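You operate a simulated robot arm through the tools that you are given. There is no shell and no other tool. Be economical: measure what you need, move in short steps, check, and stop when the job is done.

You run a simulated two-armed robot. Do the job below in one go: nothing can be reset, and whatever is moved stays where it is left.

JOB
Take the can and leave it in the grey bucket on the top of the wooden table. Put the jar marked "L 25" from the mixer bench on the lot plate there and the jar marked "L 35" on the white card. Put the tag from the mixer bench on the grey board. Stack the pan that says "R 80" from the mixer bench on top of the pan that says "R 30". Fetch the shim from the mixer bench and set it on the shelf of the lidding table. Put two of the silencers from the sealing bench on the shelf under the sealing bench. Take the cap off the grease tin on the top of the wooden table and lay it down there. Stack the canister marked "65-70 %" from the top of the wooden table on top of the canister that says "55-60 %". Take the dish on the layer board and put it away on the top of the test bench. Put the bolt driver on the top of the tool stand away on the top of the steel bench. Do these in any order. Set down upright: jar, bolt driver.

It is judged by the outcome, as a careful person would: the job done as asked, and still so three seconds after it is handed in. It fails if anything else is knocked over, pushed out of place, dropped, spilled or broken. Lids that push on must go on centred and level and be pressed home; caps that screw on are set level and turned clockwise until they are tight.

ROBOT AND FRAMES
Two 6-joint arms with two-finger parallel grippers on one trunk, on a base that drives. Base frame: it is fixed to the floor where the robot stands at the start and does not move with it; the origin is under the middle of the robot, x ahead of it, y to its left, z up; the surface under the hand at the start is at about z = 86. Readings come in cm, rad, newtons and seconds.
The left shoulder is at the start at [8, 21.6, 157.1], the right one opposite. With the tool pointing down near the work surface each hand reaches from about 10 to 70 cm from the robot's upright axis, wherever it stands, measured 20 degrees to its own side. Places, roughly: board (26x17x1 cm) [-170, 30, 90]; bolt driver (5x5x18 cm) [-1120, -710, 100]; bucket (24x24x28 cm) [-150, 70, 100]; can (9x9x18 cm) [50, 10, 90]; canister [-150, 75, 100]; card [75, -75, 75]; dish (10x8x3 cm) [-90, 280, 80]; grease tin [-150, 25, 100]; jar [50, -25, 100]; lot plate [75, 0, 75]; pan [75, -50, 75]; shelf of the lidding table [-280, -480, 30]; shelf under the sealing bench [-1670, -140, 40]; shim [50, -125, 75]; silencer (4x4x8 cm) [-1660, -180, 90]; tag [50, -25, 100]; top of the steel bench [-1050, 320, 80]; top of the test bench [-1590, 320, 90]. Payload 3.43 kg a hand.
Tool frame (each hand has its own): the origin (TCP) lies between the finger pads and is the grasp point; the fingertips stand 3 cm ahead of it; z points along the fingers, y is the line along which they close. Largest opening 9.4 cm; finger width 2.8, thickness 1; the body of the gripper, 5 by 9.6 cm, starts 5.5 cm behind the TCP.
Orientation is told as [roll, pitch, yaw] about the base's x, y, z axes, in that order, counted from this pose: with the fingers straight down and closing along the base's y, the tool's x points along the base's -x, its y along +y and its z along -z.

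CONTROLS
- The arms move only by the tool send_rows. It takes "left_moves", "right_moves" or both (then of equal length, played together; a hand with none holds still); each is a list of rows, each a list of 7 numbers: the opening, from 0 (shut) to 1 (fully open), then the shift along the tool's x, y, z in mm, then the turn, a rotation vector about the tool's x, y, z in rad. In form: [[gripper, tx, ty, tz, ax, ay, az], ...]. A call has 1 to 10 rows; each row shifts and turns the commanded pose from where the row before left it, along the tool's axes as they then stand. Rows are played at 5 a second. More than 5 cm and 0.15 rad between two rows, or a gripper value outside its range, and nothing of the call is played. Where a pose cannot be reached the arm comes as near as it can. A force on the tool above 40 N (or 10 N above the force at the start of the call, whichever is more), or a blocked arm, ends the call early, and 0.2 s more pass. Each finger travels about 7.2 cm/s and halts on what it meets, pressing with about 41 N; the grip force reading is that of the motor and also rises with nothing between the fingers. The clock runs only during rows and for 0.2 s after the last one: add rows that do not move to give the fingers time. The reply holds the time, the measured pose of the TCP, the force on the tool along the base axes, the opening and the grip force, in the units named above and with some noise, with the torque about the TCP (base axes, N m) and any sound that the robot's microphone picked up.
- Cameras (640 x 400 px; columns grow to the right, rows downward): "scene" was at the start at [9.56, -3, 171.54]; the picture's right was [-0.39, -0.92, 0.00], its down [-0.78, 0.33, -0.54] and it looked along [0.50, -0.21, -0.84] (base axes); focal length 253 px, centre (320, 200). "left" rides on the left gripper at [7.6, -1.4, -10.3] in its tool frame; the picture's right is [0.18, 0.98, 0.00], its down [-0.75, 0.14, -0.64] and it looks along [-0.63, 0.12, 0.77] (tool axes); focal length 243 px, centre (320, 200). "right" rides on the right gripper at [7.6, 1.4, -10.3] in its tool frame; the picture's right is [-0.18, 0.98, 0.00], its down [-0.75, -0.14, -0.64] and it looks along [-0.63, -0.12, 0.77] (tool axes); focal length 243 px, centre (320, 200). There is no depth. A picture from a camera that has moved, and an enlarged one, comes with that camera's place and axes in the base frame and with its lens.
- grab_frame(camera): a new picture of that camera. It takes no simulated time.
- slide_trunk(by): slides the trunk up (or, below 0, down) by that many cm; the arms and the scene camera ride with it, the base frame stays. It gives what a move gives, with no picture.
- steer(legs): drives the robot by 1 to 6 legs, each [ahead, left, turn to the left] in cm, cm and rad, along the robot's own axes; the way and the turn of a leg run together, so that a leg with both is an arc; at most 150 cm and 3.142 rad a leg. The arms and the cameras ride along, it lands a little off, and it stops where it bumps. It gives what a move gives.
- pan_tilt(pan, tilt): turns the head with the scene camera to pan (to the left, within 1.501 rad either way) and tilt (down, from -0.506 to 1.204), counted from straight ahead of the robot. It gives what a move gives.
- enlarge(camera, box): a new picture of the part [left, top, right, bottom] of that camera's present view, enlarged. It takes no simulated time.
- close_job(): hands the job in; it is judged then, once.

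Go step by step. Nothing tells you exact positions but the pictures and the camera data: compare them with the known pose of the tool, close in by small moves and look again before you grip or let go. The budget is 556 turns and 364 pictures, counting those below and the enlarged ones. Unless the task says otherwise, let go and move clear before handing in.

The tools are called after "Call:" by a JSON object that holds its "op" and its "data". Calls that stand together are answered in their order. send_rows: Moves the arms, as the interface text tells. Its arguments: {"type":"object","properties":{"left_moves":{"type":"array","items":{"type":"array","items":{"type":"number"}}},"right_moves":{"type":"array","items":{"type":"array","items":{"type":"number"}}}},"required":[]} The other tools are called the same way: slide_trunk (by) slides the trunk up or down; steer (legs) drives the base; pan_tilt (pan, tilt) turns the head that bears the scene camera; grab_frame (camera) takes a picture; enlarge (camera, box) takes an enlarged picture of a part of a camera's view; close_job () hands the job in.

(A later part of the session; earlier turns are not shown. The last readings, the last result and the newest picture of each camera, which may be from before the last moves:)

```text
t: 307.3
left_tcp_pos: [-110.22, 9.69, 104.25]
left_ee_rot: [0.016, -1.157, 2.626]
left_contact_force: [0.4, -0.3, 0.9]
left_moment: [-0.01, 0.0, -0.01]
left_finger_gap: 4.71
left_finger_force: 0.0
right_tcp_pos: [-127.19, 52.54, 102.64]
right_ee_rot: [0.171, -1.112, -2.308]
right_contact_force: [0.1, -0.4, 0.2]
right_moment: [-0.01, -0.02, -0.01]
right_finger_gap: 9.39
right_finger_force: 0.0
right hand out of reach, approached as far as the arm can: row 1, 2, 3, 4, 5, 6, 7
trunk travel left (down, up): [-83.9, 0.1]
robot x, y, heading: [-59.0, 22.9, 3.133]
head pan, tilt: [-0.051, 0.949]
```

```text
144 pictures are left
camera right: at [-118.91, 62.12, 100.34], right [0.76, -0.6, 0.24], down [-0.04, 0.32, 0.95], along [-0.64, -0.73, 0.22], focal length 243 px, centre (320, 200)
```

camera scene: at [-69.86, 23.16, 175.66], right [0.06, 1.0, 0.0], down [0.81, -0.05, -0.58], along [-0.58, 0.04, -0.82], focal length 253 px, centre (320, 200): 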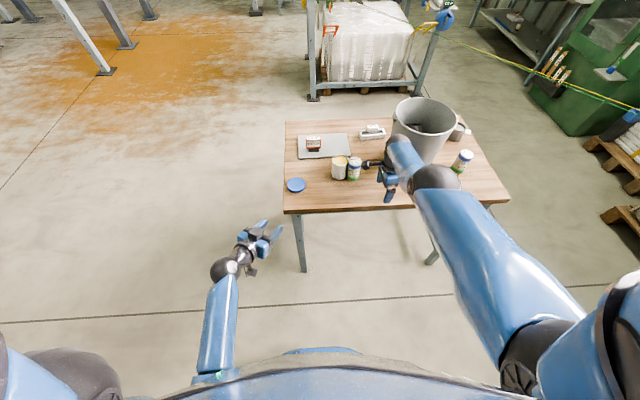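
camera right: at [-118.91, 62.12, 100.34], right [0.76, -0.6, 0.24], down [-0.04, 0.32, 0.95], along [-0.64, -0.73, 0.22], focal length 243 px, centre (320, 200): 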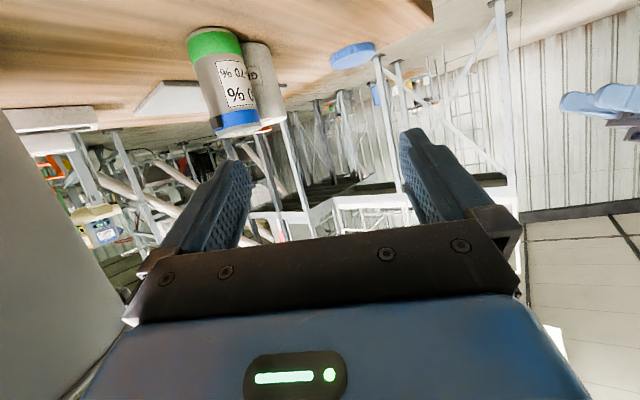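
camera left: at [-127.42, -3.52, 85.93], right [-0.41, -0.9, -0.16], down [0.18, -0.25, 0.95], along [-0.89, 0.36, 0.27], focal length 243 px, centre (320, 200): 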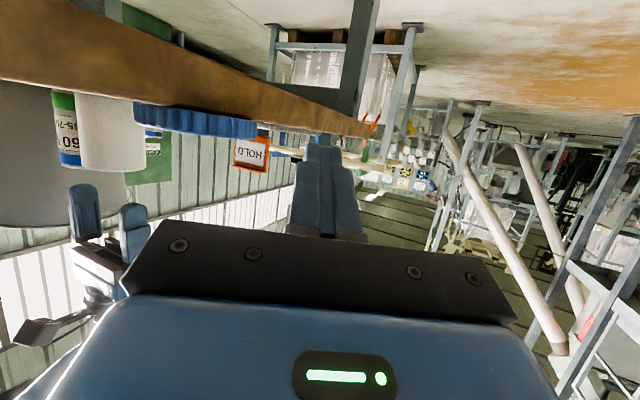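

Call:
{"op": "steer", "data": {"legs": [[13, 0, 0]]}}

Call:
{"op": "grab_frame", "data": {"camera": "right"}}

Call:
{"op": "grab_frame", "data": {"camera": "scene"}}

```text
t: 308.5
left_tcp_pos: [-122.49, 9.63, 104.44]
left_ee_rot: [0.021, -1.159, 2.623]
left_contact_force: [-0.5, -0.5, 0.7]
left_moment: [0.0, -0.02, -0.01]
left_finger_gap: 4.71
left_finger_force: 0.0
right_tcp_pos: [-139.67, 52.67, 102.91]
right_ee_rot: [0.165, -1.114, -2.304]
right_contact_force: [0.7, 0.6, 0.4]
right_moment: [0.03, 0.0, -0.01]
right_finger_gap: 9.4
right_finger_force: 0.1
trunk travel left (down, up): [-83.9, 0.1]
robot x, y, heading: [-71.74, 22.86, 3.131]
head pan, tilt: [-0.051, 0.949]
```

```text
143 pictures are left
camera right: at [-131.38, 62.25, 100.63], right [0.76, -0.6, 0.24], down [-0.04, 0.32, 0.95], along [-0.64, -0.73, 0.22], focal length 243 px, centre (320, 200)
```

right: 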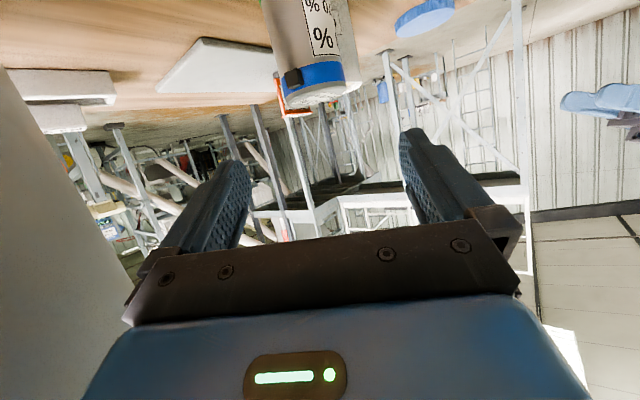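

```text
142 pictures are left
camera scene: at [-81.35, 23.23, 175.78], right [0.06, 1.0, 0.0], down [0.81, -0.05, -0.59], along [-0.59, 0.04, -0.81], focal length 253 px, centre (320, 200)
```

scene: 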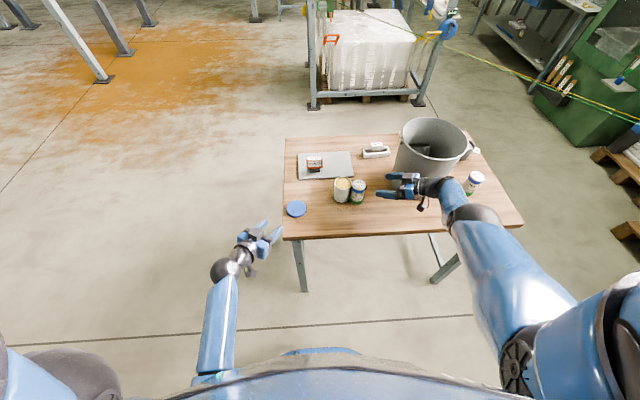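

Call:
{"op": "send_rows", "data": {"right_moves": [[1, 31, -2.6, 15, 0, 0, 0], [1, 31, -2.6, 15, 0, 0, 0], [1, 31, -2.6, 15, 0, 0, 0], [1, 0, 0, 0, 0, 0, 0]]}}

Call:
{"op": "grab_frame", "data": {"camera": "right"}}

```text
t: 309.5
left_tcp_pos: [-123.22, 9.72, 104.11]
left_ee_rot: [0.013, -1.155, 2.63]
left_contact_force: [0.6, -0.2, -0.6]
left_moment: [-0.01, -0.06, -0.01]
left_finger_gap: 4.72
left_finger_force: 0.1
right_tcp_pos: [-135.34, 50.92, 95.84]
right_ee_rot: [0.174, -1.111, -2.31]
right_contact_force: [-1.2, 0.6, -0.9]
right_moment: [-0.03, 0.0, -0.01]
right_finger_gap: 9.39
right_finger_force: 0.1
right hand out of reach, approached as far as the arm can: row 1, 2, 3
trunk travel left (down, up): [-83.9, 0.1]
robot x, y, heading: [-71.86, 22.96, 3.129]
head pan, tilt: [-0.051, 0.949]
```

```text
141 pictures are left
camera right: at [-126.93, 60.5, 93.61], right [0.76, -0.6, 0.24], down [-0.04, 0.32, 0.95], along [-0.65, -0.73, 0.22], focal length 243 px, centre (320, 200)
```

right: 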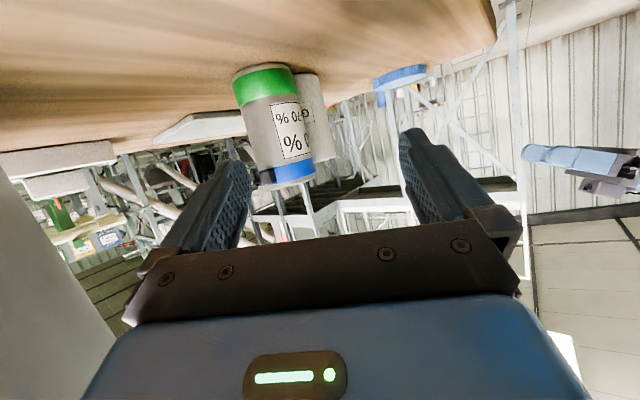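

Call:
{"op": "steer", "data": {"legs": [[7, 0, 0]]}}

Call:
{"op": "send_rows", "data": {"right_moves": [[1, 27, -2.2, 13, 0, 0, 0], [1, 0, 0, 0, 0, 0, 0]]}}

Call:
{"op": "grab_frame", "data": {"camera": "right"}}

```text
t: 310.6
left_tcp_pos: [-128.57, 9.73, 104.73]
left_ee_rot: [0.029, -1.164, 2.615]
left_contact_force: [2.4, -0.2, 0.0]
left_moment: [-0.05, 0.0, 0.06]
left_finger_gap: 4.71
left_finger_force: 0.2
right_tcp_pos: [-140.99, 50.97, 96.56]
right_ee_rot: [0.155, -1.119, -2.293]
right_contact_force: [1.1, 0.5, 1.3]
right_moment: [0.07, -0.01, -0.01]
right_finger_gap: 9.4
right_finger_force: 0.0
trunk travel left (down, up): [-83.9, 0.1]
robot x, y, heading: [-78.64, 22.9, 3.131]
head pan, tilt: [-0.051, 0.949]
```

```text
t: 311.1
left_tcp_pos: [-129.14, 9.85, 104.32]
left_ee_rot: [0.019, -1.159, 2.622]
left_contact_force: [0.5, 0.8, 0.1]
left_moment: [0.02, -0.01, -0.01]
left_finger_gap: 4.7
left_finger_force: 0.1
right_tcp_pos: [-139.93, 50.48, 94.49]
right_ee_rot: [0.168, -1.113, -2.306]
right_contact_force: [0.6, 0.2, -0.4]
right_moment: [0.02, 0.02, 0.0]
right_finger_gap: 9.4
right_finger_force: 0.0
right hand out of reach, approached as far as the arm can: row 1
trunk travel left (down, up): [-83.9, 0.1]
robot x, y, heading: [-78.36, 23.19, 3.135]
head pan, tilt: [-0.051, 0.949]
```

```text
140 pictures are left
camera right: at [-131.64, 60.16, 92.19], right [0.76, -0.6, 0.24], down [-0.04, 0.32, 0.95], along [-0.64, -0.73, 0.22], focal length 243 px, centre (320, 200)
```

right: 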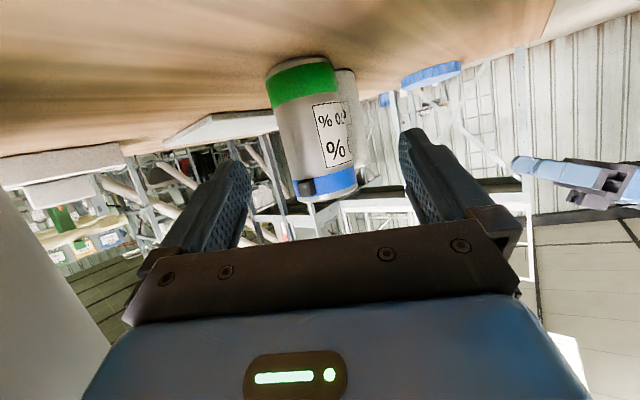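

Call:
{"op": "slide_trunk", "data": {"by": -1.2}}

Call:
{"op": "send_rows", "data": {"right_moves": [[1, -15.4, 0, 32, 0, 0, 0], [1, 0, 0, 0, 0, 0, 0]]}}

Call:
{"op": "grab_frame", "data": {"camera": "right"}}

```text
t: 311.8
left_tcp_pos: [-129.79, 9.81, 102.96]
left_ee_rot: [0.014, -1.154, 2.627]
left_contact_force: [-0.4, -0.2, 0.0]
left_moment: [0.03, 0.01, 0.02]
left_finger_gap: 4.68
left_finger_force: 0.1
right_tcp_pos: [-140.42, 50.42, 93.04]
right_ee_rot: [0.175, -1.111, -2.311]
right_contact_force: [-0.8, 0.5, 0.0]
right_moment: [0.0, 0.01, -0.02]
right_finger_gap: 9.39
right_finger_force: 0.1
trunk travel left (down, up): [-82.7, 1.3]
robot x, y, heading: [-78.49, 23.0, 3.125]
head pan, tilt: [-0.051, 0.949]
```

```text
t: 312.4
left_tcp_pos: [-129.75, 9.74, 102.92]
left_ee_rot: [0.011, -1.155, 2.629]
left_contact_force: [-0.8, -0.4, -0.4]
left_moment: [0.02, 0.01, 0.03]
left_finger_gap: 4.66
left_finger_force: 0.1
right_tcp_pos: [-141.89, 47.32, 93.34]
right_ee_rot: [0.174, -1.11, -2.311]
right_contact_force: [0.3, -0.7, 0.5]
right_moment: [-0.02, -0.04, 0.01]
right_finger_gap: 9.42
right_finger_force: 0.0
right hand out of reach, approached as far as the arm can: row 1
trunk travel left (down, up): [-82.7, 1.3]
robot x, y, heading: [-78.83, 23.52, 3.134]
head pan, tilt: [-0.051, 0.949]
```

```text
139 pictures are left
camera right: at [-133.58, 56.95, 91.14], right [0.76, -0.6, 0.24], down [-0.04, 0.32, 0.95], along [-0.65, -0.73, 0.22], focal length 243 px, centre (320, 200)
```

right: 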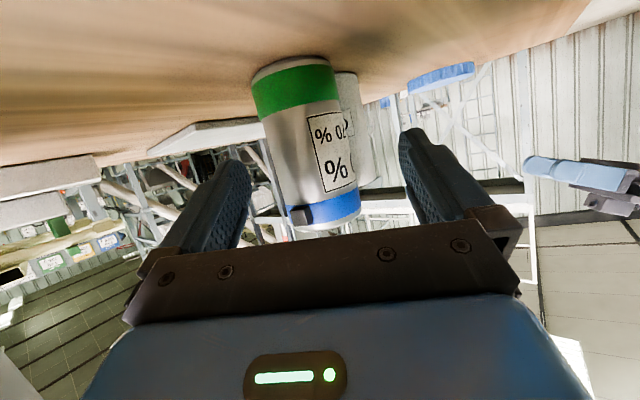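

Call:
{"op": "send_rows", "data": {"right_moves": [[1, -6, -3, 12, 0, 0, 0], [1, -6, -3, 12, 0, 0, 0], [1, 0, 0, 0, 0, 0, 0]]}}

Call:
{"op": "grab_frame", "data": {"camera": "right"}}

```text
t: 313.1
left_tcp_pos: [-129.56, 9.83, 102.94]
left_ee_rot: [0.016, -1.156, 2.627]
left_contact_force: [-0.8, -0.2, -0.3]
left_moment: [-0.02, 0.0, 0.0]
left_finger_gap: 4.71
left_finger_force: 0.1
right_tcp_pos: [-143.16, 45.32, 93.95]
right_ee_rot: [0.175, -1.112, -2.31]
right_contact_force: [0.7, 0.4, 0.3]
right_moment: [0.02, 0.01, -0.02]
right_finger_gap: 9.4
right_finger_force: 0.1
right hand out of reach, approached as far as the arm can: row 1, 2
trunk travel left (down, up): [-82.7, 1.3]
robot x, y, heading: [-78.79, 23.07, 3.131]
head pan, tilt: [-0.051, 0.949]
```

```text
138 pictures are left
camera right: at [-134.72, 54.94, 91.71], right [0.76, -0.6, 0.24], down [-0.04, 0.32, 0.95], along [-0.65, -0.73, 0.22], focal length 243 px, centre (320, 200)
```

right: 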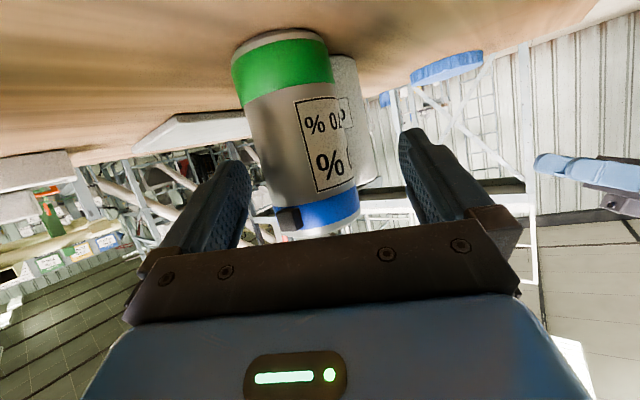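

Call:
{"op": "send_rows", "data": {"right_moves": [[1, -3, -6, 9, 0, 0, 0], [1, 0, 0, 0, 0, 0, 0], [0.85, 0, 0, 0, 0, 0, 0], [0.6, 0, 0, 0, 0, 0, 0], [0.4, 0, 0, 0, 0, 0, 0], [0.4, 0, 0, 0, 0, 0, 0], [0.4, 0, 0, 0, 0, 0, 0]]}}

Call:
{"op": "grab_frame", "data": {"camera": "right"}}

```text
t: 314.8
left_tcp_pos: [-129.61, 9.87, 102.94]
left_ee_rot: [0.015, -1.156, 2.627]
left_contact_force: [-0.1, 0.5, -0.7]
left_moment: [-0.02, 0.04, 0.0]
left_finger_gap: 4.72
left_finger_force: 0.0
right_tcp_pos: [-143.64, 44.82, 94.01]
right_ee_rot: [0.171, -1.11, -2.311]
right_contact_force: [-1.2, 2.1, 2.0]
right_moment: [0.13, 0.2, -0.06]
right_finger_gap: 5.65
right_finger_force: 40.8
right hand out of reach, approached as far as the arm can: row 1
trunk travel left (down, up): [-82.7, 1.3]
robot x, y, heading: [-78.72, 23.19, 3.13]
head pan, tilt: [-0.051, 0.949]
```

```text
137 pictures are left
camera right: at [-135.33, 54.43, 91.88], right [0.76, -0.6, 0.24], down [-0.04, 0.32, 0.95], along [-0.65, -0.73, 0.22], focal length 243 px, centre (320, 200)
```

right: 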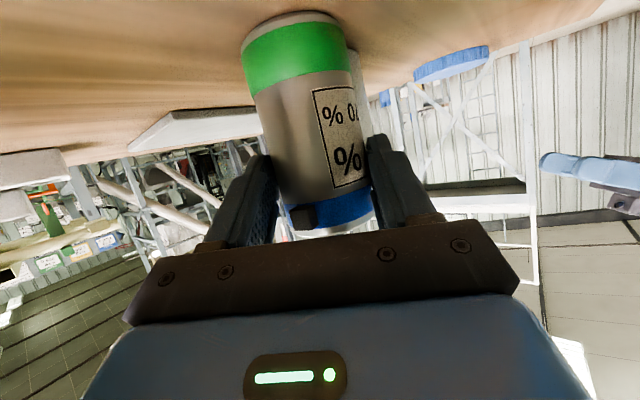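

Call:
{"op": "slide_trunk", "data": {"by": 1.2}}

Call:
{"op": "send_rows", "data": {"right_moves": [[0.4, -30, 2.5, -14.5, 0, 0, 0], [0.4, -30, 2.5, -14.5, 0, 0, 0], [0.4, -30, 2.5, -14.5, 0, 0, 0], [0.4, -30, 2.5, -14.5, 0, 0, 0], [0.4, 0, 0, 0, 0, 0, 0]]}}

Call:
{"op": "grab_frame", "data": {"camera": "scene"}}

```text
t: 315.4
left_tcp_pos: [-129.68, 9.76, 104.25]
left_ee_rot: [0.017, -1.156, 2.625]
left_contact_force: [0.3, -0.5, -0.5]
left_moment: [-0.03, 0.0, 0.01]
left_finger_gap: 4.68
left_finger_force: 0.0
right_tcp_pos: [-143.62, 44.78, 95.32]
right_ee_rot: [0.174, -1.111, -2.311]
right_contact_force: [1.2, 1.2, -1.7]
right_moment: [0.1, -0.08, 0.0]
right_finger_gap: 5.6
right_finger_force: 41.0
trunk travel left (down, up): [-83.9, 0.1]
robot x, y, heading: [-78.61, 22.83, 3.134]
head pan, tilt: [-0.051, 0.949]
```

```text
t: 316.6
left_tcp_pos: [-129.7, 9.78, 104.18]
left_ee_rot: [0.014, -1.155, 2.629]
left_contact_force: [-0.5, 0.4, 0.2]
left_moment: [-0.04, -0.02, -0.02]
left_finger_gap: 4.68
left_finger_force: 0.1
right_tcp_pos: [-143.55, 44.77, 108.68]
right_ee_rot: [0.175, -1.109, -2.311]
right_contact_force: [0.4, 0.2, -1.8]
right_moment: [0.03, -0.02, 0.02]
right_finger_gap: 5.56
right_finger_force: 41.1
trunk travel left (down, up): [-83.9, 0.1]
robot x, y, heading: [-78.6, 23.12, 3.131]
head pan, tilt: [-0.051, 0.949]
```

```text
136 pictures are left
camera scene: at [-88.78, 23.33, 175.72], right [0.06, 1.0, 0.0], down [0.81, -0.05, -0.58], along [-0.58, 0.04, -0.81], focal length 253 px, centre (320, 200)
```

scene: 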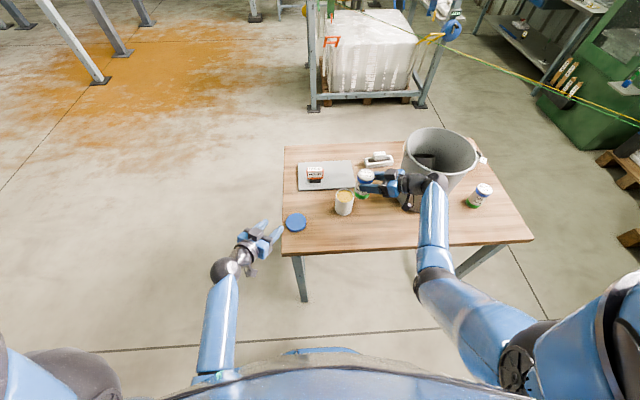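

Call:
{"op": "send_rows", "data": {"right_moves": [[0.4, -33, 2.7, -16, 0, 0, 0], [0.4, -33, 2.7, -16, 0, 0, 0], [0.4, -33, 2.7, -16, 0, 0, 0], [0.4, 0, 0, 0, 0, 0, 0]]}}

Call:
{"op": "steer", "data": {"legs": [[-32, 0, 0], [0, -125, 0], [0, 0, 1.571]]}}

Call:
{"op": "pan_tilt", "data": {"pan": -0.5, "tilt": 0.6}}

Call:
{"op": "grab_frame", "data": {"camera": "scene"}}

```text
t: 317.6
left_tcp_pos: [-129.75, 9.85, 104.15]
left_ee_rot: [0.014, -1.155, 2.629]
left_contact_force: [0.0, 0.6, -0.6]
left_moment: [0.02, -0.02, 0.0]
left_finger_gap: 4.7
left_finger_force: 0.1
right_tcp_pos: [-143.74, 44.79, 119.69]
right_ee_rot: [0.176, -1.111, -2.314]
right_contact_force: [-0.5, 0.1, -2.0]
right_moment: [0.07, -0.04, 0.02]
right_finger_gap: 5.53
right_finger_force: 41.1
trunk travel left (down, up): [-83.9, 0.1]
robot x, y, heading: [-78.73, 23.02, 3.126]
head pan, tilt: [-0.051, 0.949]
```

```text
t: 329.4
left_tcp_pos: [-32.31, 97.31, 104.12]
left_ee_rot: [0.015, -1.155, -2.092]
left_contact_force: [0.1, 0.7, 0.0]
left_moment: [0.0, 0.02, -0.01]
left_finger_gap: 4.69
left_finger_force: 0.0
right_tcp_pos: [-67.43, 83.6, 119.73]
right_ee_rot: [0.174, -1.11, -0.747]
right_contact_force: [0.2, 0.8, -2.1]
right_moment: [0.05, 0.05, 0.02]
right_finger_gap: 5.45
right_finger_force: 41.2
trunk travel left (down, up): [-83.9, 0.1]
robot x, y, heading: [-45.15, 148.87, -1.584]
head pan, tilt: [-0.051, 0.949]
```

```text
t: 330.3
left_tcp_pos: [-32.41, 97.39, 104.15]
left_ee_rot: [0.013, -1.154, -2.091]
left_contact_force: [0.1, 0.4, 0.6]
left_moment: [0.0, -0.04, 0.01]
left_finger_gap: 4.7
left_finger_force: 0.0
right_tcp_pos: [-67.4, 83.52, 119.67]
right_ee_rot: [0.175, -1.11, -0.745]
right_contact_force: [0.5, 0.6, -1.5]
right_moment: [0.03, 0.04, -0.01]
right_finger_gap: 5.47
right_finger_force: 41.2
trunk travel left (down, up): [-83.9, 0.1]
robot x, y, heading: [-45.76, 148.4, -1.593]
head pan, tilt: [-0.499, 0.6]
```

```text
135 pictures are left
camera scene: at [-49.59, 137.45, 178.55], right [-0.87, 0.49, 0.0], down [0.28, 0.49, -0.82], along [-0.41, -0.72, -0.57], focal length 253 px, centre (320, 200)
```

scene: 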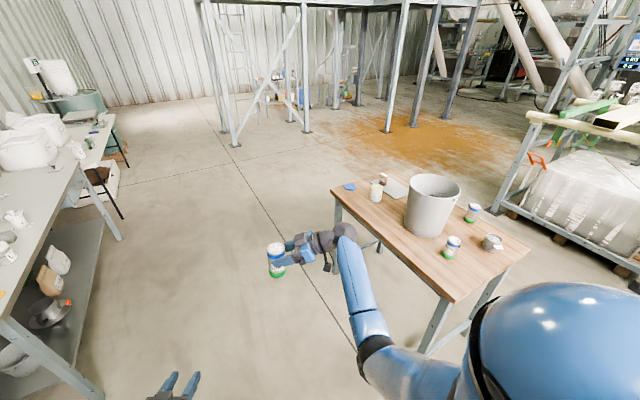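

Call:
{"op": "steer", "data": {"legs": [[0, -110, 0]]}}

Call:
{"op": "pan_tilt", "data": {"pan": -0.15, "tilt": 0.85}}

Call:
{"op": "grab_frame", "data": {"camera": "scene"}}

Call:
{"op": "enlarge", "data": {"camera": "scene", "box": [230, 140, 430, 280]}}

```text
t: 335.9
left_tcp_pos: [-140.59, 98.83, 104.14]
left_ee_rot: [0.01, -1.157, -2.083]
left_contact_force: [0.2, 0.6, 0.8]
left_moment: [0.01, -0.01, 0.0]
left_finger_gap: 4.68
left_finger_force: 0.0
right_tcp_pos: [-175.54, 84.93, 119.71]
right_ee_rot: [0.172, -1.111, -0.738]
right_contact_force: [0.1, 0.3, -2.5]
right_moment: [0.05, 0.05, 0.03]
right_finger_gap: 5.49
right_finger_force: 41.5
trunk travel left (down, up): [-83.9, 0.1]
robot x, y, heading: [-154.17, 149.96, -1.581]
head pan, tilt: [-0.499, 0.6]
```

```text
t: 336.8
left_tcp_pos: [-140.8, 98.95, 104.19]
left_ee_rot: [0.013, -1.156, -2.085]
left_contact_force: [0.4, 0.2, 0.4]
left_moment: [-0.04, -0.01, 0.0]
left_finger_gap: 4.7
left_finger_force: 0.1
right_tcp_pos: [-175.68, 84.92, 119.7]
right_ee_rot: [0.173, -1.11, -0.74]
right_contact_force: [-0.7, 0.0, -2.1]
right_moment: [0.0, 0.05, 0.01]
right_finger_gap: 5.49
right_finger_force: 41.0
trunk travel left (down, up): [-83.9, 0.1]
robot x, y, heading: [-153.87, 150.22, -1.58]
head pan, tilt: [-0.15, 0.85]
```

```text
134 pictures are left
camera scene: at [-155.24, 138.88, 176.47], right [-0.99, 0.16, 0.0], down [0.12, 0.74, -0.66], along [-0.11, -0.65, -0.75], focal length 253 px, centre (320, 200)
```

scene: 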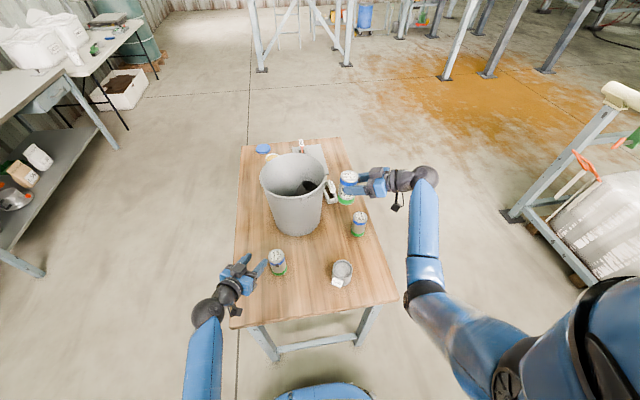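

```text
2.86 times, centred on (330, 210) of scene
camera zoom: at [-155.24, 138.88, 176.47], right [-0.99, 0.16, 0.0], down [0.12, 0.74, -0.66], along [-0.11, -0.65, -0.75], focal length 722 px, centre (291, 171)
```

zoom: 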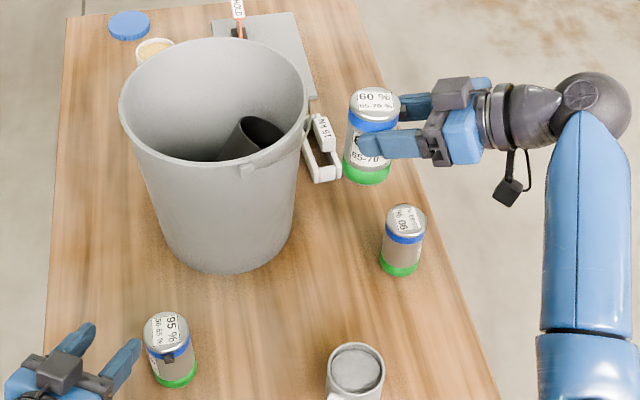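

Call:
{"op": "enlarge", "data": {"camera": "scene", "box": [345, 205, 385, 240]}}

Call:
{"op": "enlarge", "data": {"camera": "scene", "box": [262, 244, 302, 279]}}

```text
11.43 times, centred on (365, 222) of scene
camera zoom: at [-155.24, 138.88, 176.47], right [-0.99, 0.16, 0.0], down [0.12, 0.74, -0.66], along [-0.11, -0.65, -0.75], focal length 2888 px, centre (-194, -57)
```

zoom: 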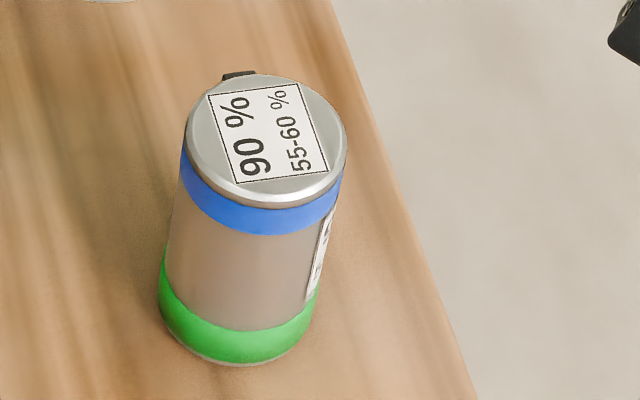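

```text
11.43 times, centred on (282, 262) of scene
camera zoom: at [-155.24, 138.88, 176.47], right [-0.99, 0.16, 0.0], down [0.12, 0.74, -0.66], along [-0.11, -0.65, -0.75], focal length 2888 px, centre (754, -503)
```

zoom: 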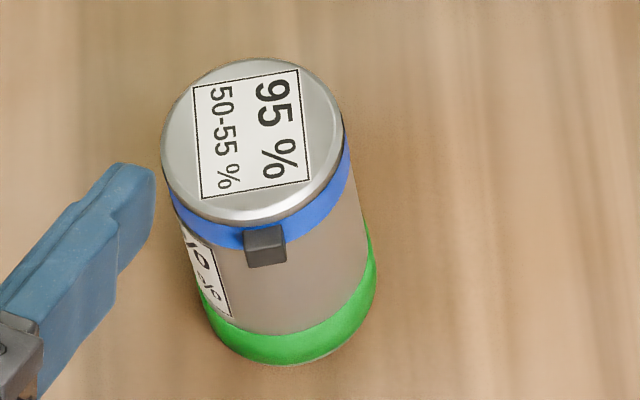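

Call:
{"op": "send_rows", "data": {"left_moves": [[0.5, -40, 0, -18, 0, 0, 0], [0.5, -40, 0, -18, 0, 0, 0], [0.5, -40, 0, -18, 0, 0, 0], [0.5, 0, 0, 0, 0, 0, 0]]}}

Call:
{"op": "steer", "data": {"legs": [[2.0, -7.2, 0]]}}

Call:
{"op": "enlarge", "data": {"camera": "scene", "box": [280, 140, 420, 250]}}

Call:
{"op": "grab_frame", "data": {"camera": "right"}}

```text
t: 337.8
left_tcp_pos: [-140.71, 99.01, 117.27]
left_ee_rot: [0.016, -1.156, -2.084]
left_contact_force: [0.3, -0.1, -0.2]
left_moment: [-0.07, -0.03, -0.01]
left_finger_gap: 4.7
left_finger_force: 0.1
right_tcp_pos: [-175.66, 84.86, 119.63]
right_ee_rot: [0.175, -1.11, -0.74]
right_contact_force: [0.2, 0.3, -2.4]
right_moment: [0.03, 0.06, 0.02]
right_finger_gap: 5.48
right_finger_force: 40.5
trunk travel left (down, up): [-83.9, 0.1]
robot x, y, heading: [-153.72, 150.4, -1.584]
head pan, tilt: [-0.15, 0.85]
```

```text
t: 338.8
left_tcp_pos: [-146.67, 97.49, 117.23]
left_ee_rot: [-0.003, -1.161, -2.067]
left_contact_force: [0.8, 0.4, 0.8]
left_moment: [-0.01, 0.03, -0.06]
left_finger_gap: 4.71
left_finger_force: 0.0
right_tcp_pos: [-181.67, 83.28, 120.02]
right_ee_rot: [0.155, -1.105, -0.72]
right_contact_force: [0.9, 0.1, -1.8]
right_moment: [0.06, 0.08, -0.06]
right_finger_gap: 5.49
right_finger_force: 41.1
trunk travel left (down, up): [-83.9, 0.1]
robot x, y, heading: [-160.87, 148.02, -1.583]
head pan, tilt: [-0.15, 0.85]
```

```text
3.64 times, centred on (350, 195) of scene
camera zoom: at [-160.64, 137.46, 176.51], right [-0.99, 0.16, 0.01], down [0.11, 0.74, -0.66], along [-0.11, -0.65, -0.75], focal length 919 px, centre (211, 218)
```

zoom: 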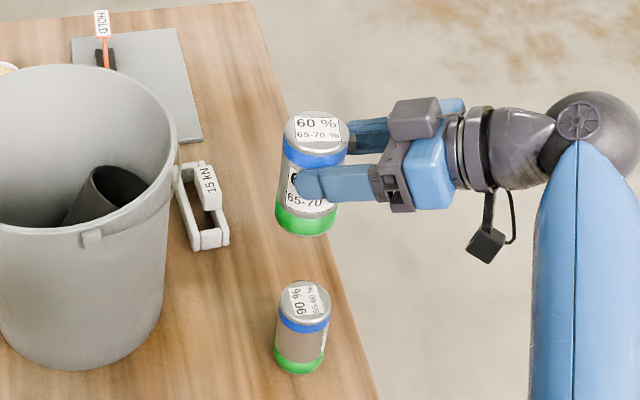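

```text
129 pictures are left
camera right: at [-191.14, 91.53, 117.92], right [0.6, 0.76, 0.23], down [-0.31, -0.04, 0.95], along [0.73, -0.64, 0.21], focal length 243 px, centre (320, 200)
```

right: 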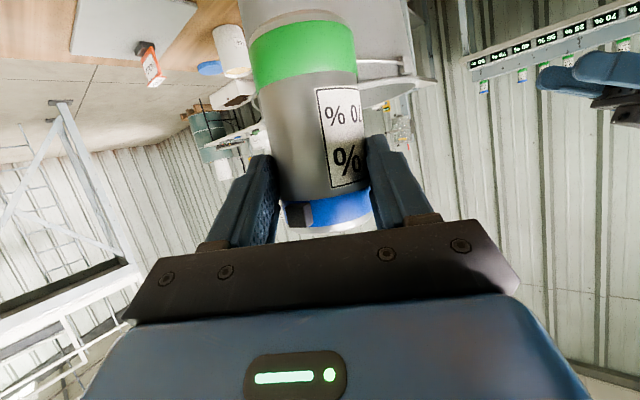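

Call:
{"op": "send_rows", "data": {"right_moves": [[0.4, 30, -9, 12.5, 0, 0, 0], [0.4, 30, -9, 12.5, 0, 0, 0], [0.4, 30, -9, 12.5, 0, 0, 0], [0.4, 0, 0, 0, 0, 0, 0]]}}

Call:
{"op": "enlarge", "data": {"camera": "scene", "box": [300, 160, 400, 250]}}

Call:
{"op": "grab_frame", "data": {"camera": "right"}}

```text
t: 339.8
left_tcp_pos: [-147.92, 97.06, 117.34]
left_ee_rot: [0.019, -1.154, -2.09]
left_contact_force: [-1.2, -0.7, -0.2]
left_moment: [0.01, 0.01, 0.03]
left_finger_gap: 4.69
left_finger_force: 0.0
right_tcp_pos: [-184.48, 81.58, 109.71]
right_ee_rot: [0.178, -1.111, -0.741]
right_contact_force: [-1.0, -0.3, -2.0]
right_moment: [0.03, 0.03, -0.01]
right_finger_gap: 5.48
right_finger_force: 40.5
trunk travel left (down, up): [-83.9, 0.1]
robot x, y, heading: [-161.01, 148.24, -1.582]
head pan, tilt: [-0.15, 0.85]
```

```text
4.44 times, centred on (350, 205) of scene
camera zoom: at [-162.71, 136.89, 176.45], right [-0.99, 0.16, 0.0], down [0.12, 0.74, -0.66], along [-0.1, -0.65, -0.75], focal length 1123 px, centre (187, 178)
```

zoom: 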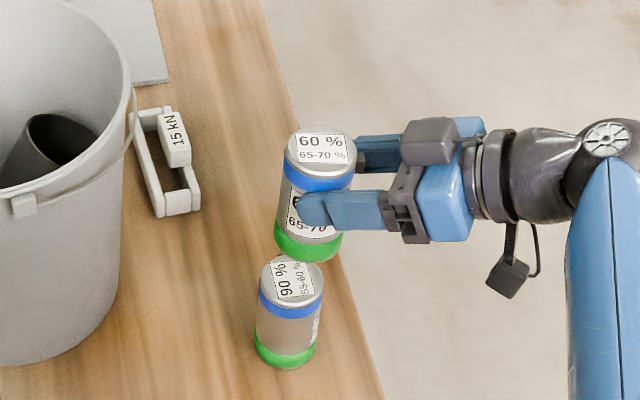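

```text
127 pictures are left
camera right: at [-194.04, 89.94, 107.41], right [0.6, 0.76, 0.24], down [-0.33, -0.04, 0.94], along [0.73, -0.64, 0.22], focal length 243 px, centre (320, 200)
```

right: 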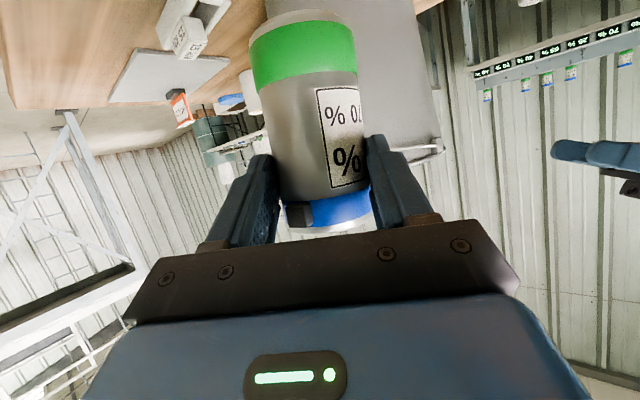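

Call:
{"op": "send_rows", "data": {"right_moves": [[0.4, 14.5, 4, 11, 0, 0, 0], [0.4, 14.5, 4, 11, 0, 0, 0], [0.4, 0, 0, 0, 0, 0, 0]]}}

Call:
{"op": "enlarge", "data": {"camera": "scene", "box": [320, 170, 390, 240]}}

Call:
{"op": "grab_frame", "data": {"camera": "right"}}

```text
t: 340.6
left_tcp_pos: [-147.87, 97.13, 117.25]
left_ee_rot: [0.017, -1.155, -2.087]
left_contact_force: [0.0, 0.2, 0.1]
left_moment: [0.02, 0.0, -0.01]
left_finger_gap: 4.71
left_finger_force: 0.1
right_tcp_pos: [-183.02, 82.27, 106.21]
right_ee_rot: [0.176, -1.109, -0.74]
right_contact_force: [-0.4, -0.5, -1.7]
right_moment: [0.03, 0.03, 0.01]
right_finger_gap: 5.49
right_finger_force: 41.5
trunk travel left (down, up): [-83.9, 0.1]
robot x, y, heading: [-160.92, 148.25, -1.581]
head pan, tilt: [-0.15, 0.85]
```

```text
5.71 times, centred on (355, 205) of scene
camera zoom: at [-162.42, 136.97, 176.46], right [-0.99, 0.16, 0.0], down [0.12, 0.74, -0.66], along [-0.1, -0.65, -0.75], focal length 1444 px, centre (120, 171)
```

zoom: 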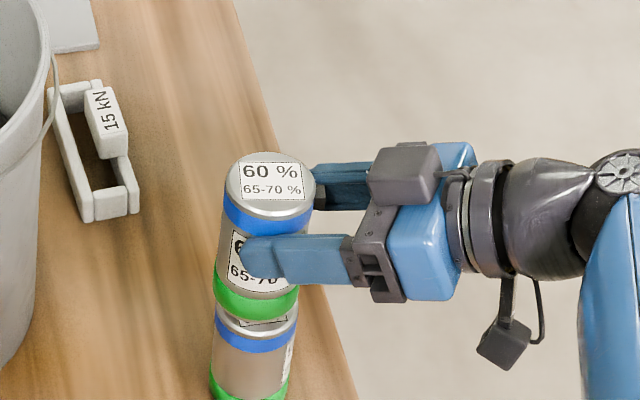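

```text
125 pictures are left
camera right: at [-192.63, 90.5, 103.96], right [0.6, 0.76, 0.24], down [-0.32, -0.04, 0.94], along [0.73, -0.64, 0.22], focal length 243 px, centre (320, 200)
```

right: 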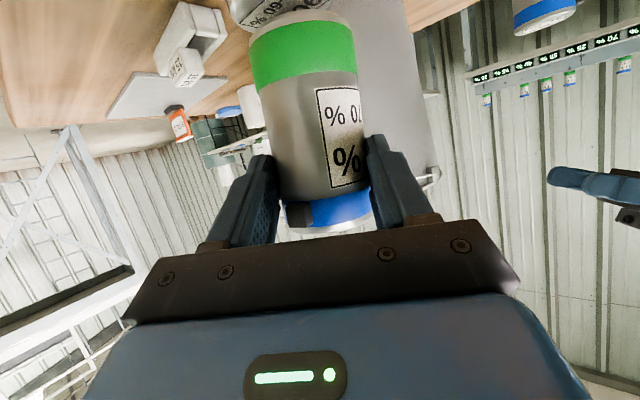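

Call:
{"op": "enlarge", "data": {"camera": "right", "box": [200, 0, 400, 110]}}

```text
3.20 times, centred on (300, 55) of right
camera zoom: at [-192.63, 90.5, 103.96], right [0.6, 0.76, 0.24], down [-0.32, -0.04, 0.94], along [0.73, -0.64, 0.22], focal length 776 px, centre (384, 664)
```

zoom: 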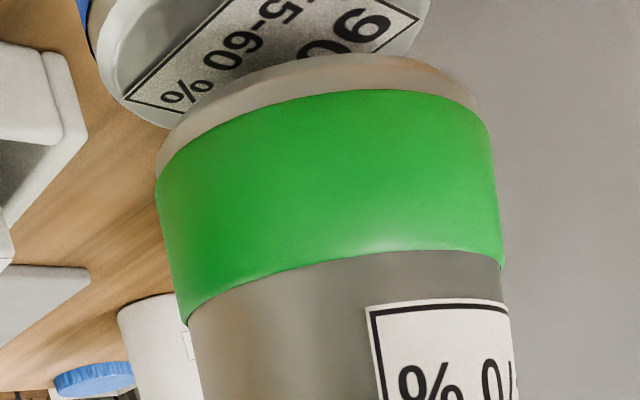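

Call:
{"op": "send_rows", "data": {"right_moves": [[0.4, -1.7, -7.7, 2.2, 0, 0, 0], [0.4, 0, 0, 0, 0, 0, 0]]}}

Call:
{"op": "enlarge", "data": {"camera": "right", "box": [200, 0, 400, 110]}}

Call:
{"op": "enlarge", "data": {"camera": "scene", "box": [320, 170, 390, 240]}}

```text
t: 341.2
left_tcp_pos: [-147.73, 97.02, 117.34]
left_ee_rot: [0.016, -1.156, -2.084]
left_contact_force: [0.5, 0.1, -0.3]
left_moment: [-0.02, 0.0, -0.01]
left_finger_gap: 4.69
left_finger_force: 0.0
right_tcp_pos: [-183.36, 81.38, 106.26]
right_ee_rot: [0.175, -1.109, -0.741]
right_contact_force: [-0.1, -0.3, -2.5]
right_moment: [0.02, 0.07, -0.04]
right_finger_gap: 5.46
right_finger_force: 40.8
trunk travel left (down, up): [-83.9, 0.1]
robot x, y, heading: [-161.26, 147.85, -1.578]
head pan, tilt: [-0.15, 0.85]
```

```text
3.20 times, centred on (300, 55) of right
camera zoom: at [-192.81, 89.67, 104.0], right [0.6, 0.76, 0.24], down [-0.32, -0.04, 0.95], along [0.73, -0.64, 0.22], focal length 776 px, centre (384, 664)
```

zoom: 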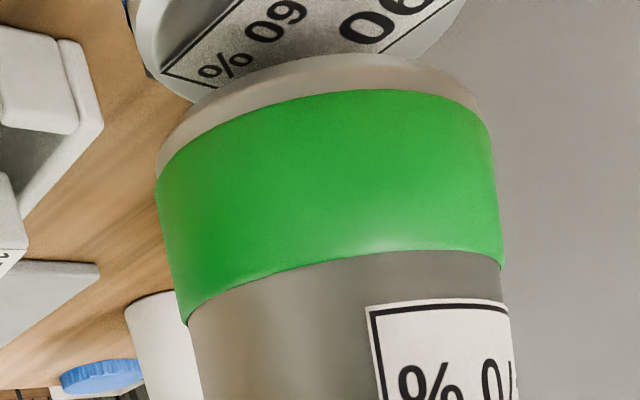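

```text
5.71 times, centred on (355, 205) of scene
camera zoom: at [-162.36, 136.95, 176.46], right [-0.99, 0.16, 0.0], down [0.12, 0.74, -0.66], along [-0.1, -0.65, -0.75], focal length 1444 px, centre (120, 171)
```

zoom: 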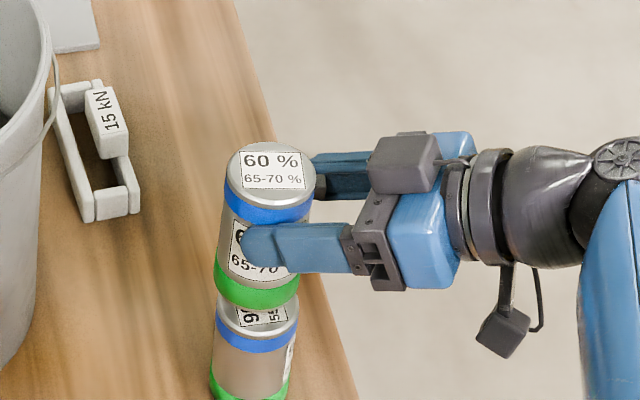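

Call:
{"op": "send_rows", "data": {"right_moves": [[0.4, 9, -0.8, 4.4, 0, 0, 0], [0.4, 0, 0, 0, 0, 0, 0]]}}

Call:
{"op": "enlarge", "data": {"camera": "right", "box": [200, 0, 400, 110]}}

Call:
{"op": "enlarge", "data": {"camera": "scene", "box": [345, 190, 385, 240]}}

```text
t: 341.8
left_tcp_pos: [-147.83, 97.11, 117.35]
left_ee_rot: [0.015, -1.156, -2.084]
left_contact_force: [0.8, 0.7, 0.2]
left_moment: [0.01, 0.0, 0.02]
left_finger_gap: 4.7
left_finger_force: 0.0
right_tcp_pos: [-183.29, 81.29, 105.36]
right_ee_rot: [0.174, -1.109, -0.739]
right_contact_force: [0.1, -0.4, -1.7]
right_moment: [0.04, 0.05, 0.03]
right_finger_gap: 5.45
right_finger_force: 41.3
trunk travel left (down, up): [-83.9, 0.1]
robot x, y, heading: [-161.27, 148.27, -1.582]
head pan, tilt: [-0.15, 0.85]
```

```text
3.20 times, centred on (300, 55) of right
camera zoom: at [-192.81, 89.62, 103.01], right [0.6, 0.76, 0.24], down [-0.32, -0.04, 0.95], along [0.73, -0.64, 0.22], focal length 776 px, centre (384, 664)
```

zoom: 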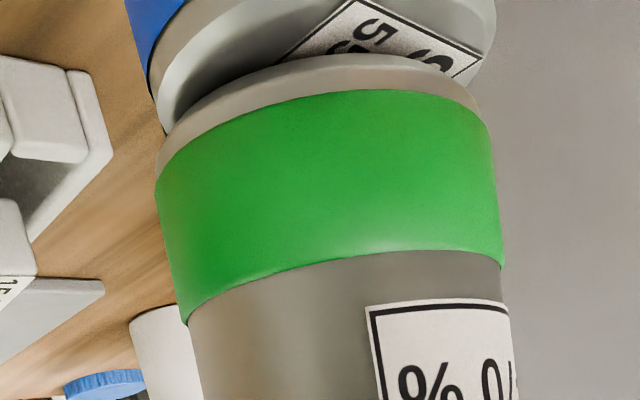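

```text
8.00 times, centred on (365, 215) of scene
camera zoom: at [-162.32, 136.95, 176.46], right [-0.99, 0.16, 0.0], down [0.12, 0.74, -0.66], along [-0.1, -0.65, -0.75], focal length 2021 px, centre (-40, 80)
```

zoom: 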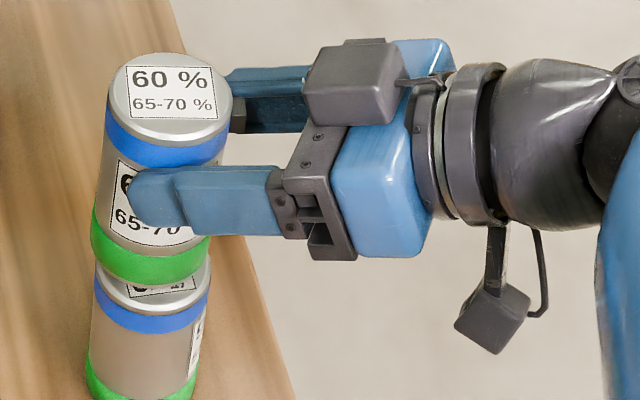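

Call:
{"op": "send_rows", "data": {"right_moves": [[0.4, 5.4, -0.5, 2.6, 0, 0, 0], [0.4, 0, 0, 0, 0, 0, 0]]}}

Call:
{"op": "send_rows", "data": {"right_moves": [[0.4, 2.7, -0.2, 1.3, 0, 0, 0], [0.4, 0, 0, 0, 0, 0, 0]]}}

Call:
{"op": "enlarge", "data": {"camera": "right", "box": [200, 0, 400, 110]}}

Call:
{"op": "enlarge", "data": {"camera": "scene", "box": [345, 190, 385, 240]}}

```text
t: 342.4
left_tcp_pos: [-147.75, 97.39, 117.45]
left_ee_rot: [0.017, -1.156, -2.086]
left_contact_force: [0.1, 0.2, 0.0]
left_moment: [0.0, 0.02, 0.0]
left_finger_gap: 4.71
left_finger_force: 0.0
right_tcp_pos: [-183.23, 81.46, 105.12]
right_ee_rot: [0.16, -1.115, -0.727]
right_contact_force: [-1.2, -1.0, 17.3]
right_moment: [-0.45, 0.08, -0.05]
right_finger_gap: 5.49
right_finger_force: 41.0
trunk travel left (down, up): [-83.9, 0.1]
robot x, y, heading: [-161.12, 148.05, -1.584]
head pan, tilt: [-0.15, 0.85]
```

```text
t: 343.0
left_tcp_pos: [-147.71, 97.46, 117.52]
left_ee_rot: [0.018, -1.159, -2.086]
left_contact_force: [0.6, 0.2, 0.0]
left_moment: [0.03, 0.02, 0.02]
left_finger_gap: 4.72
left_finger_force: 0.0
right_tcp_pos: [-183.26, 81.52, 105.05]
right_ee_rot: [0.157, -1.117, -0.722]
right_contact_force: [-3.6, -3.5, 32.0]
right_moment: [-1.1, 0.14, -0.1]
right_finger_gap: 5.48
right_finger_force: 41.0
trunk travel left (down, up): [-83.9, 0.1]
robot x, y, heading: [-161.34, 148.1, -1.583]
head pan, tilt: [-0.15, 0.85]
```

```text
3.20 times, centred on (300, 55) of right
camera zoom: at [-192.77, 89.77, 102.71], right [0.6, 0.77, 0.23], down [-0.32, -0.03, 0.95], along [0.73, -0.64, 0.23], focal length 776 px, centre (384, 664)
```

zoom: 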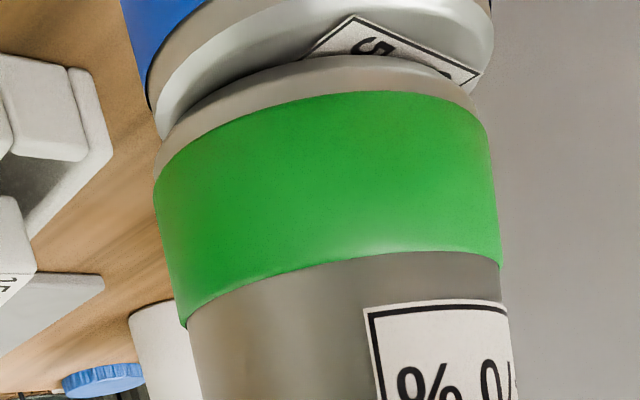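

```text
8.00 times, centred on (365, 215) of scene
camera zoom: at [-162.15, 137.61, 176.54], right [-0.99, 0.16, 0.0], down [0.12, 0.74, -0.66], along [-0.11, -0.65, -0.75], focal length 2021 px, centre (-40, 80)
```

zoom: 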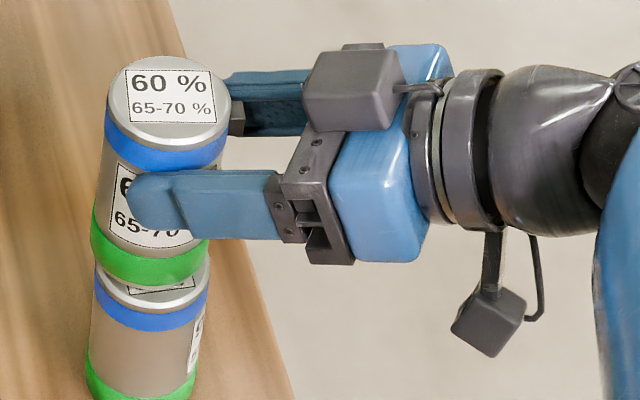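

Call:
{"op": "send_rows", "data": {"right_moves": [[0.4, -9, 0.8, -4.4, 0, 0, 0], [0.4, 3, 8.3, -4.7, 0, 0, 0], [0.4, 0, 0, 0, 0, 0, 0]]}}

Call:
{"op": "enlarge", "data": {"camera": "right", "box": [200, 0, 400, 110]}}

Call:
{"op": "enlarge", "data": {"camera": "scene", "box": [345, 190, 385, 240]}}

```text
t: 343.8
left_tcp_pos: [-147.73, 97.34, 117.43]
left_ee_rot: [0.017, -1.158, -2.087]
left_contact_force: [0.1, -0.1, -0.1]
left_moment: [0.0, 0.0, -0.01]
left_finger_gap: 4.68
left_finger_force: 0.0
right_tcp_pos: [-183.19, 82.64, 105.46]
right_ee_rot: [0.169, -1.111, -0.734]
right_contact_force: [-0.6, -7.4, 15.7]
right_moment: [-1.11, -0.05, -0.15]
right_finger_gap: 5.49
right_finger_force: 41.5
trunk travel left (down, up): [-83.9, 0.1]
robot x, y, heading: [-160.98, 148.12, -1.583]
head pan, tilt: [-0.15, 0.85]
```

```text
3.20 times, centred on (300, 55) of right
camera zoom: at [-192.68, 90.86, 103.28], right [0.6, 0.76, 0.24], down [-0.32, -0.04, 0.95], along [0.73, -0.64, 0.22], focal length 776 px, centre (384, 664)
```

zoom: 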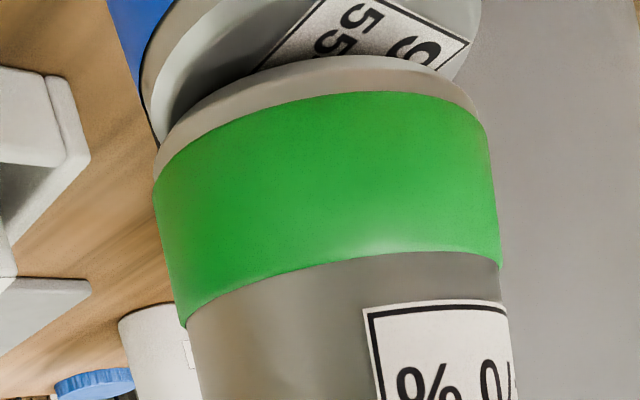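

```text
8.00 times, centred on (365, 215) of scene
camera zoom: at [-162.16, 137.4, 176.5], right [-0.99, 0.16, 0.0], down [0.12, 0.74, -0.66], along [-0.11, -0.65, -0.75], focal length 2021 px, centre (-40, 80)
```

zoom: 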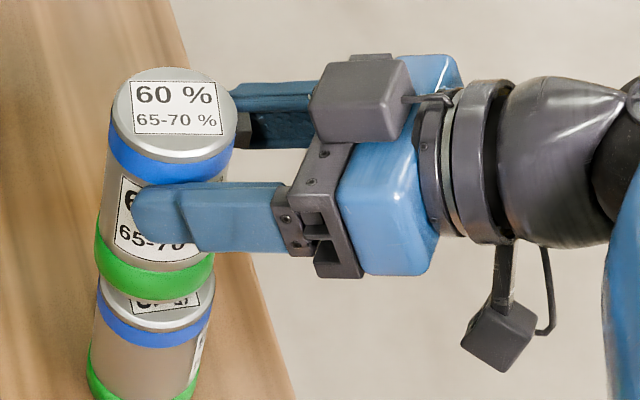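

Call:
{"op": "send_rows", "data": {"right_moves": [[0.4, -13.5, 1.1, -6.6, 0, 0, 0], [0.4, 0, 0, 0, 0, 0, 0]]}}

Call:
{"op": "enlarge", "data": {"camera": "right", "box": [200, 0, 400, 110]}}

Call:
{"op": "enlarge", "data": {"camera": "scene", "box": [345, 190, 385, 240]}}

```text
t: 344.4
left_tcp_pos: [-147.7, 97.23, 117.48]
left_ee_rot: [0.015, -1.157, -2.085]
left_contact_force: [-0.2, 0.1, -0.6]
left_moment: [0.01, 0.02, -0.01]
left_finger_gap: 4.72
left_finger_force: 0.0
right_tcp_pos: [-183.26, 82.53, 106.67]
right_ee_rot: [0.178, -1.109, -0.741]
right_contact_force: [-0.6, 0.2, -2.8]
right_moment: [0.03, 0.06, 0.02]
right_finger_gap: 5.49
right_finger_force: 41.4
trunk travel left (down, up): [-83.9, 0.1]
robot x, y, heading: [-161.3, 147.86, -1.58]
head pan, tilt: [-0.15, 0.85]
```

```text
3.20 times, centred on (300, 55) of right
camera zoom: at [-192.73, 90.82, 104.53], right [0.6, 0.76, 0.24], down [-0.32, -0.05, 0.95], along [0.73, -0.64, 0.22], focal length 776 px, centre (384, 664)
```

zoom: 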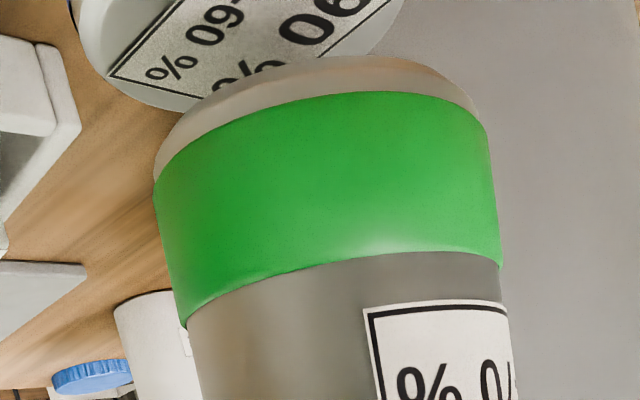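

```text
8.00 times, centred on (365, 215) of scene
camera zoom: at [-162.27, 137.13, 176.46], right [-0.99, 0.16, 0.0], down [0.12, 0.74, -0.66], along [-0.11, -0.65, -0.75], focal length 2021 px, centre (-40, 80)
```

zoom: 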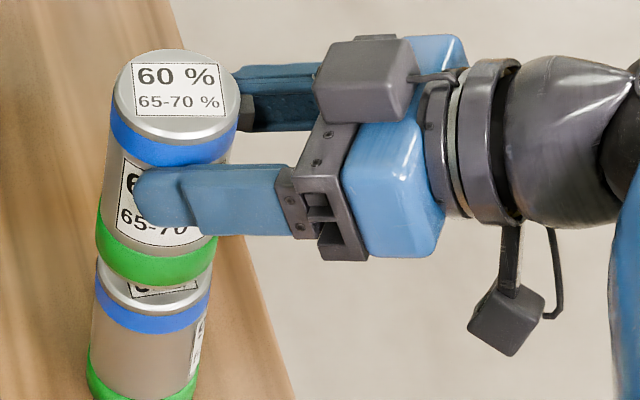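

Call:
{"op": "send_rows", "data": {"right_moves": [[0.4, 0, 0, 0, 0.0326, -0.003, -0.0675], [0.4, 0, 0, 0, 0, 0, 0]]}}

Call:
{"op": "grab_frame", "data": {"camera": "right"}}

Call:
{"op": "enlarge", "data": {"camera": "scene", "box": [345, 190, 385, 240]}}

```text
t: 345.0
left_tcp_pos: [-147.83, 97.13, 117.35]
left_ee_rot: [0.014, -1.155, -2.083]
left_contact_force: [-0.5, -0.5, -0.2]
left_moment: [0.0, -0.02, 0.0]
left_finger_gap: 4.69
left_finger_force: 0.0
right_tcp_pos: [-183.31, 82.52, 106.91]
right_ee_rot: [0.007, -1.118, -0.586]
right_contact_force: [-0.5, -0.4, -2.6]
right_moment: [0.03, 0.03, -0.02]
right_finger_gap: 5.47
right_finger_force: 40.9
trunk travel left (down, up): [-83.9, 0.1]
robot x, y, heading: [-161.39, 148.01, -1.579]
head pan, tilt: [-0.15, 0.85]
```

```text
113 pictures are left
camera right: at [-192.86, 90.52, 104.47], right [0.61, 0.78, 0.17], down [-0.29, 0.02, 0.96], along [0.74, -0.63, 0.23], focal length 243 px, centre (320, 200)
```

right: 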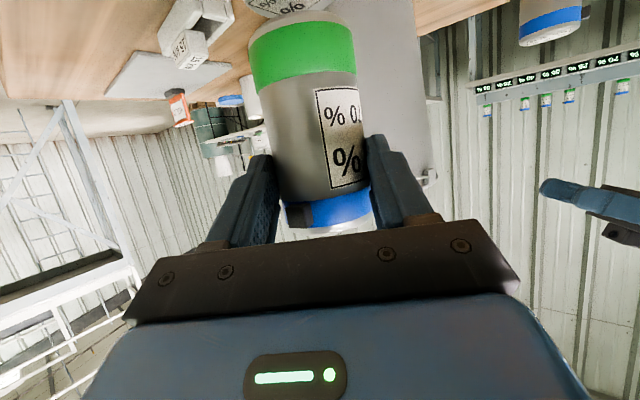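

```text
8.00 times, centred on (365, 215) of scene
camera zoom: at [-162.29, 137.03, 176.47], right [-0.99, 0.16, 0.0], down [0.12, 0.74, -0.66], along [-0.11, -0.65, -0.75], focal length 2021 px, centre (-40, 80)
```

zoom: 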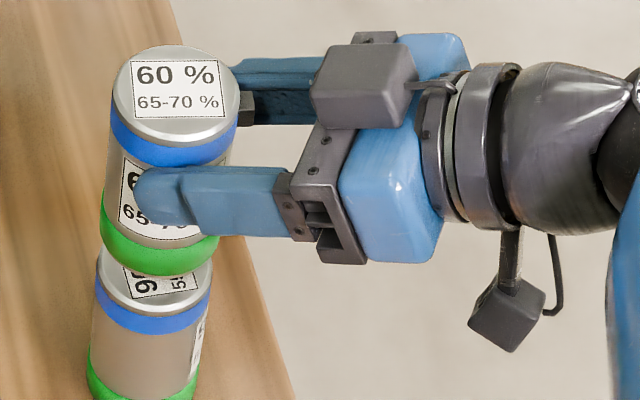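

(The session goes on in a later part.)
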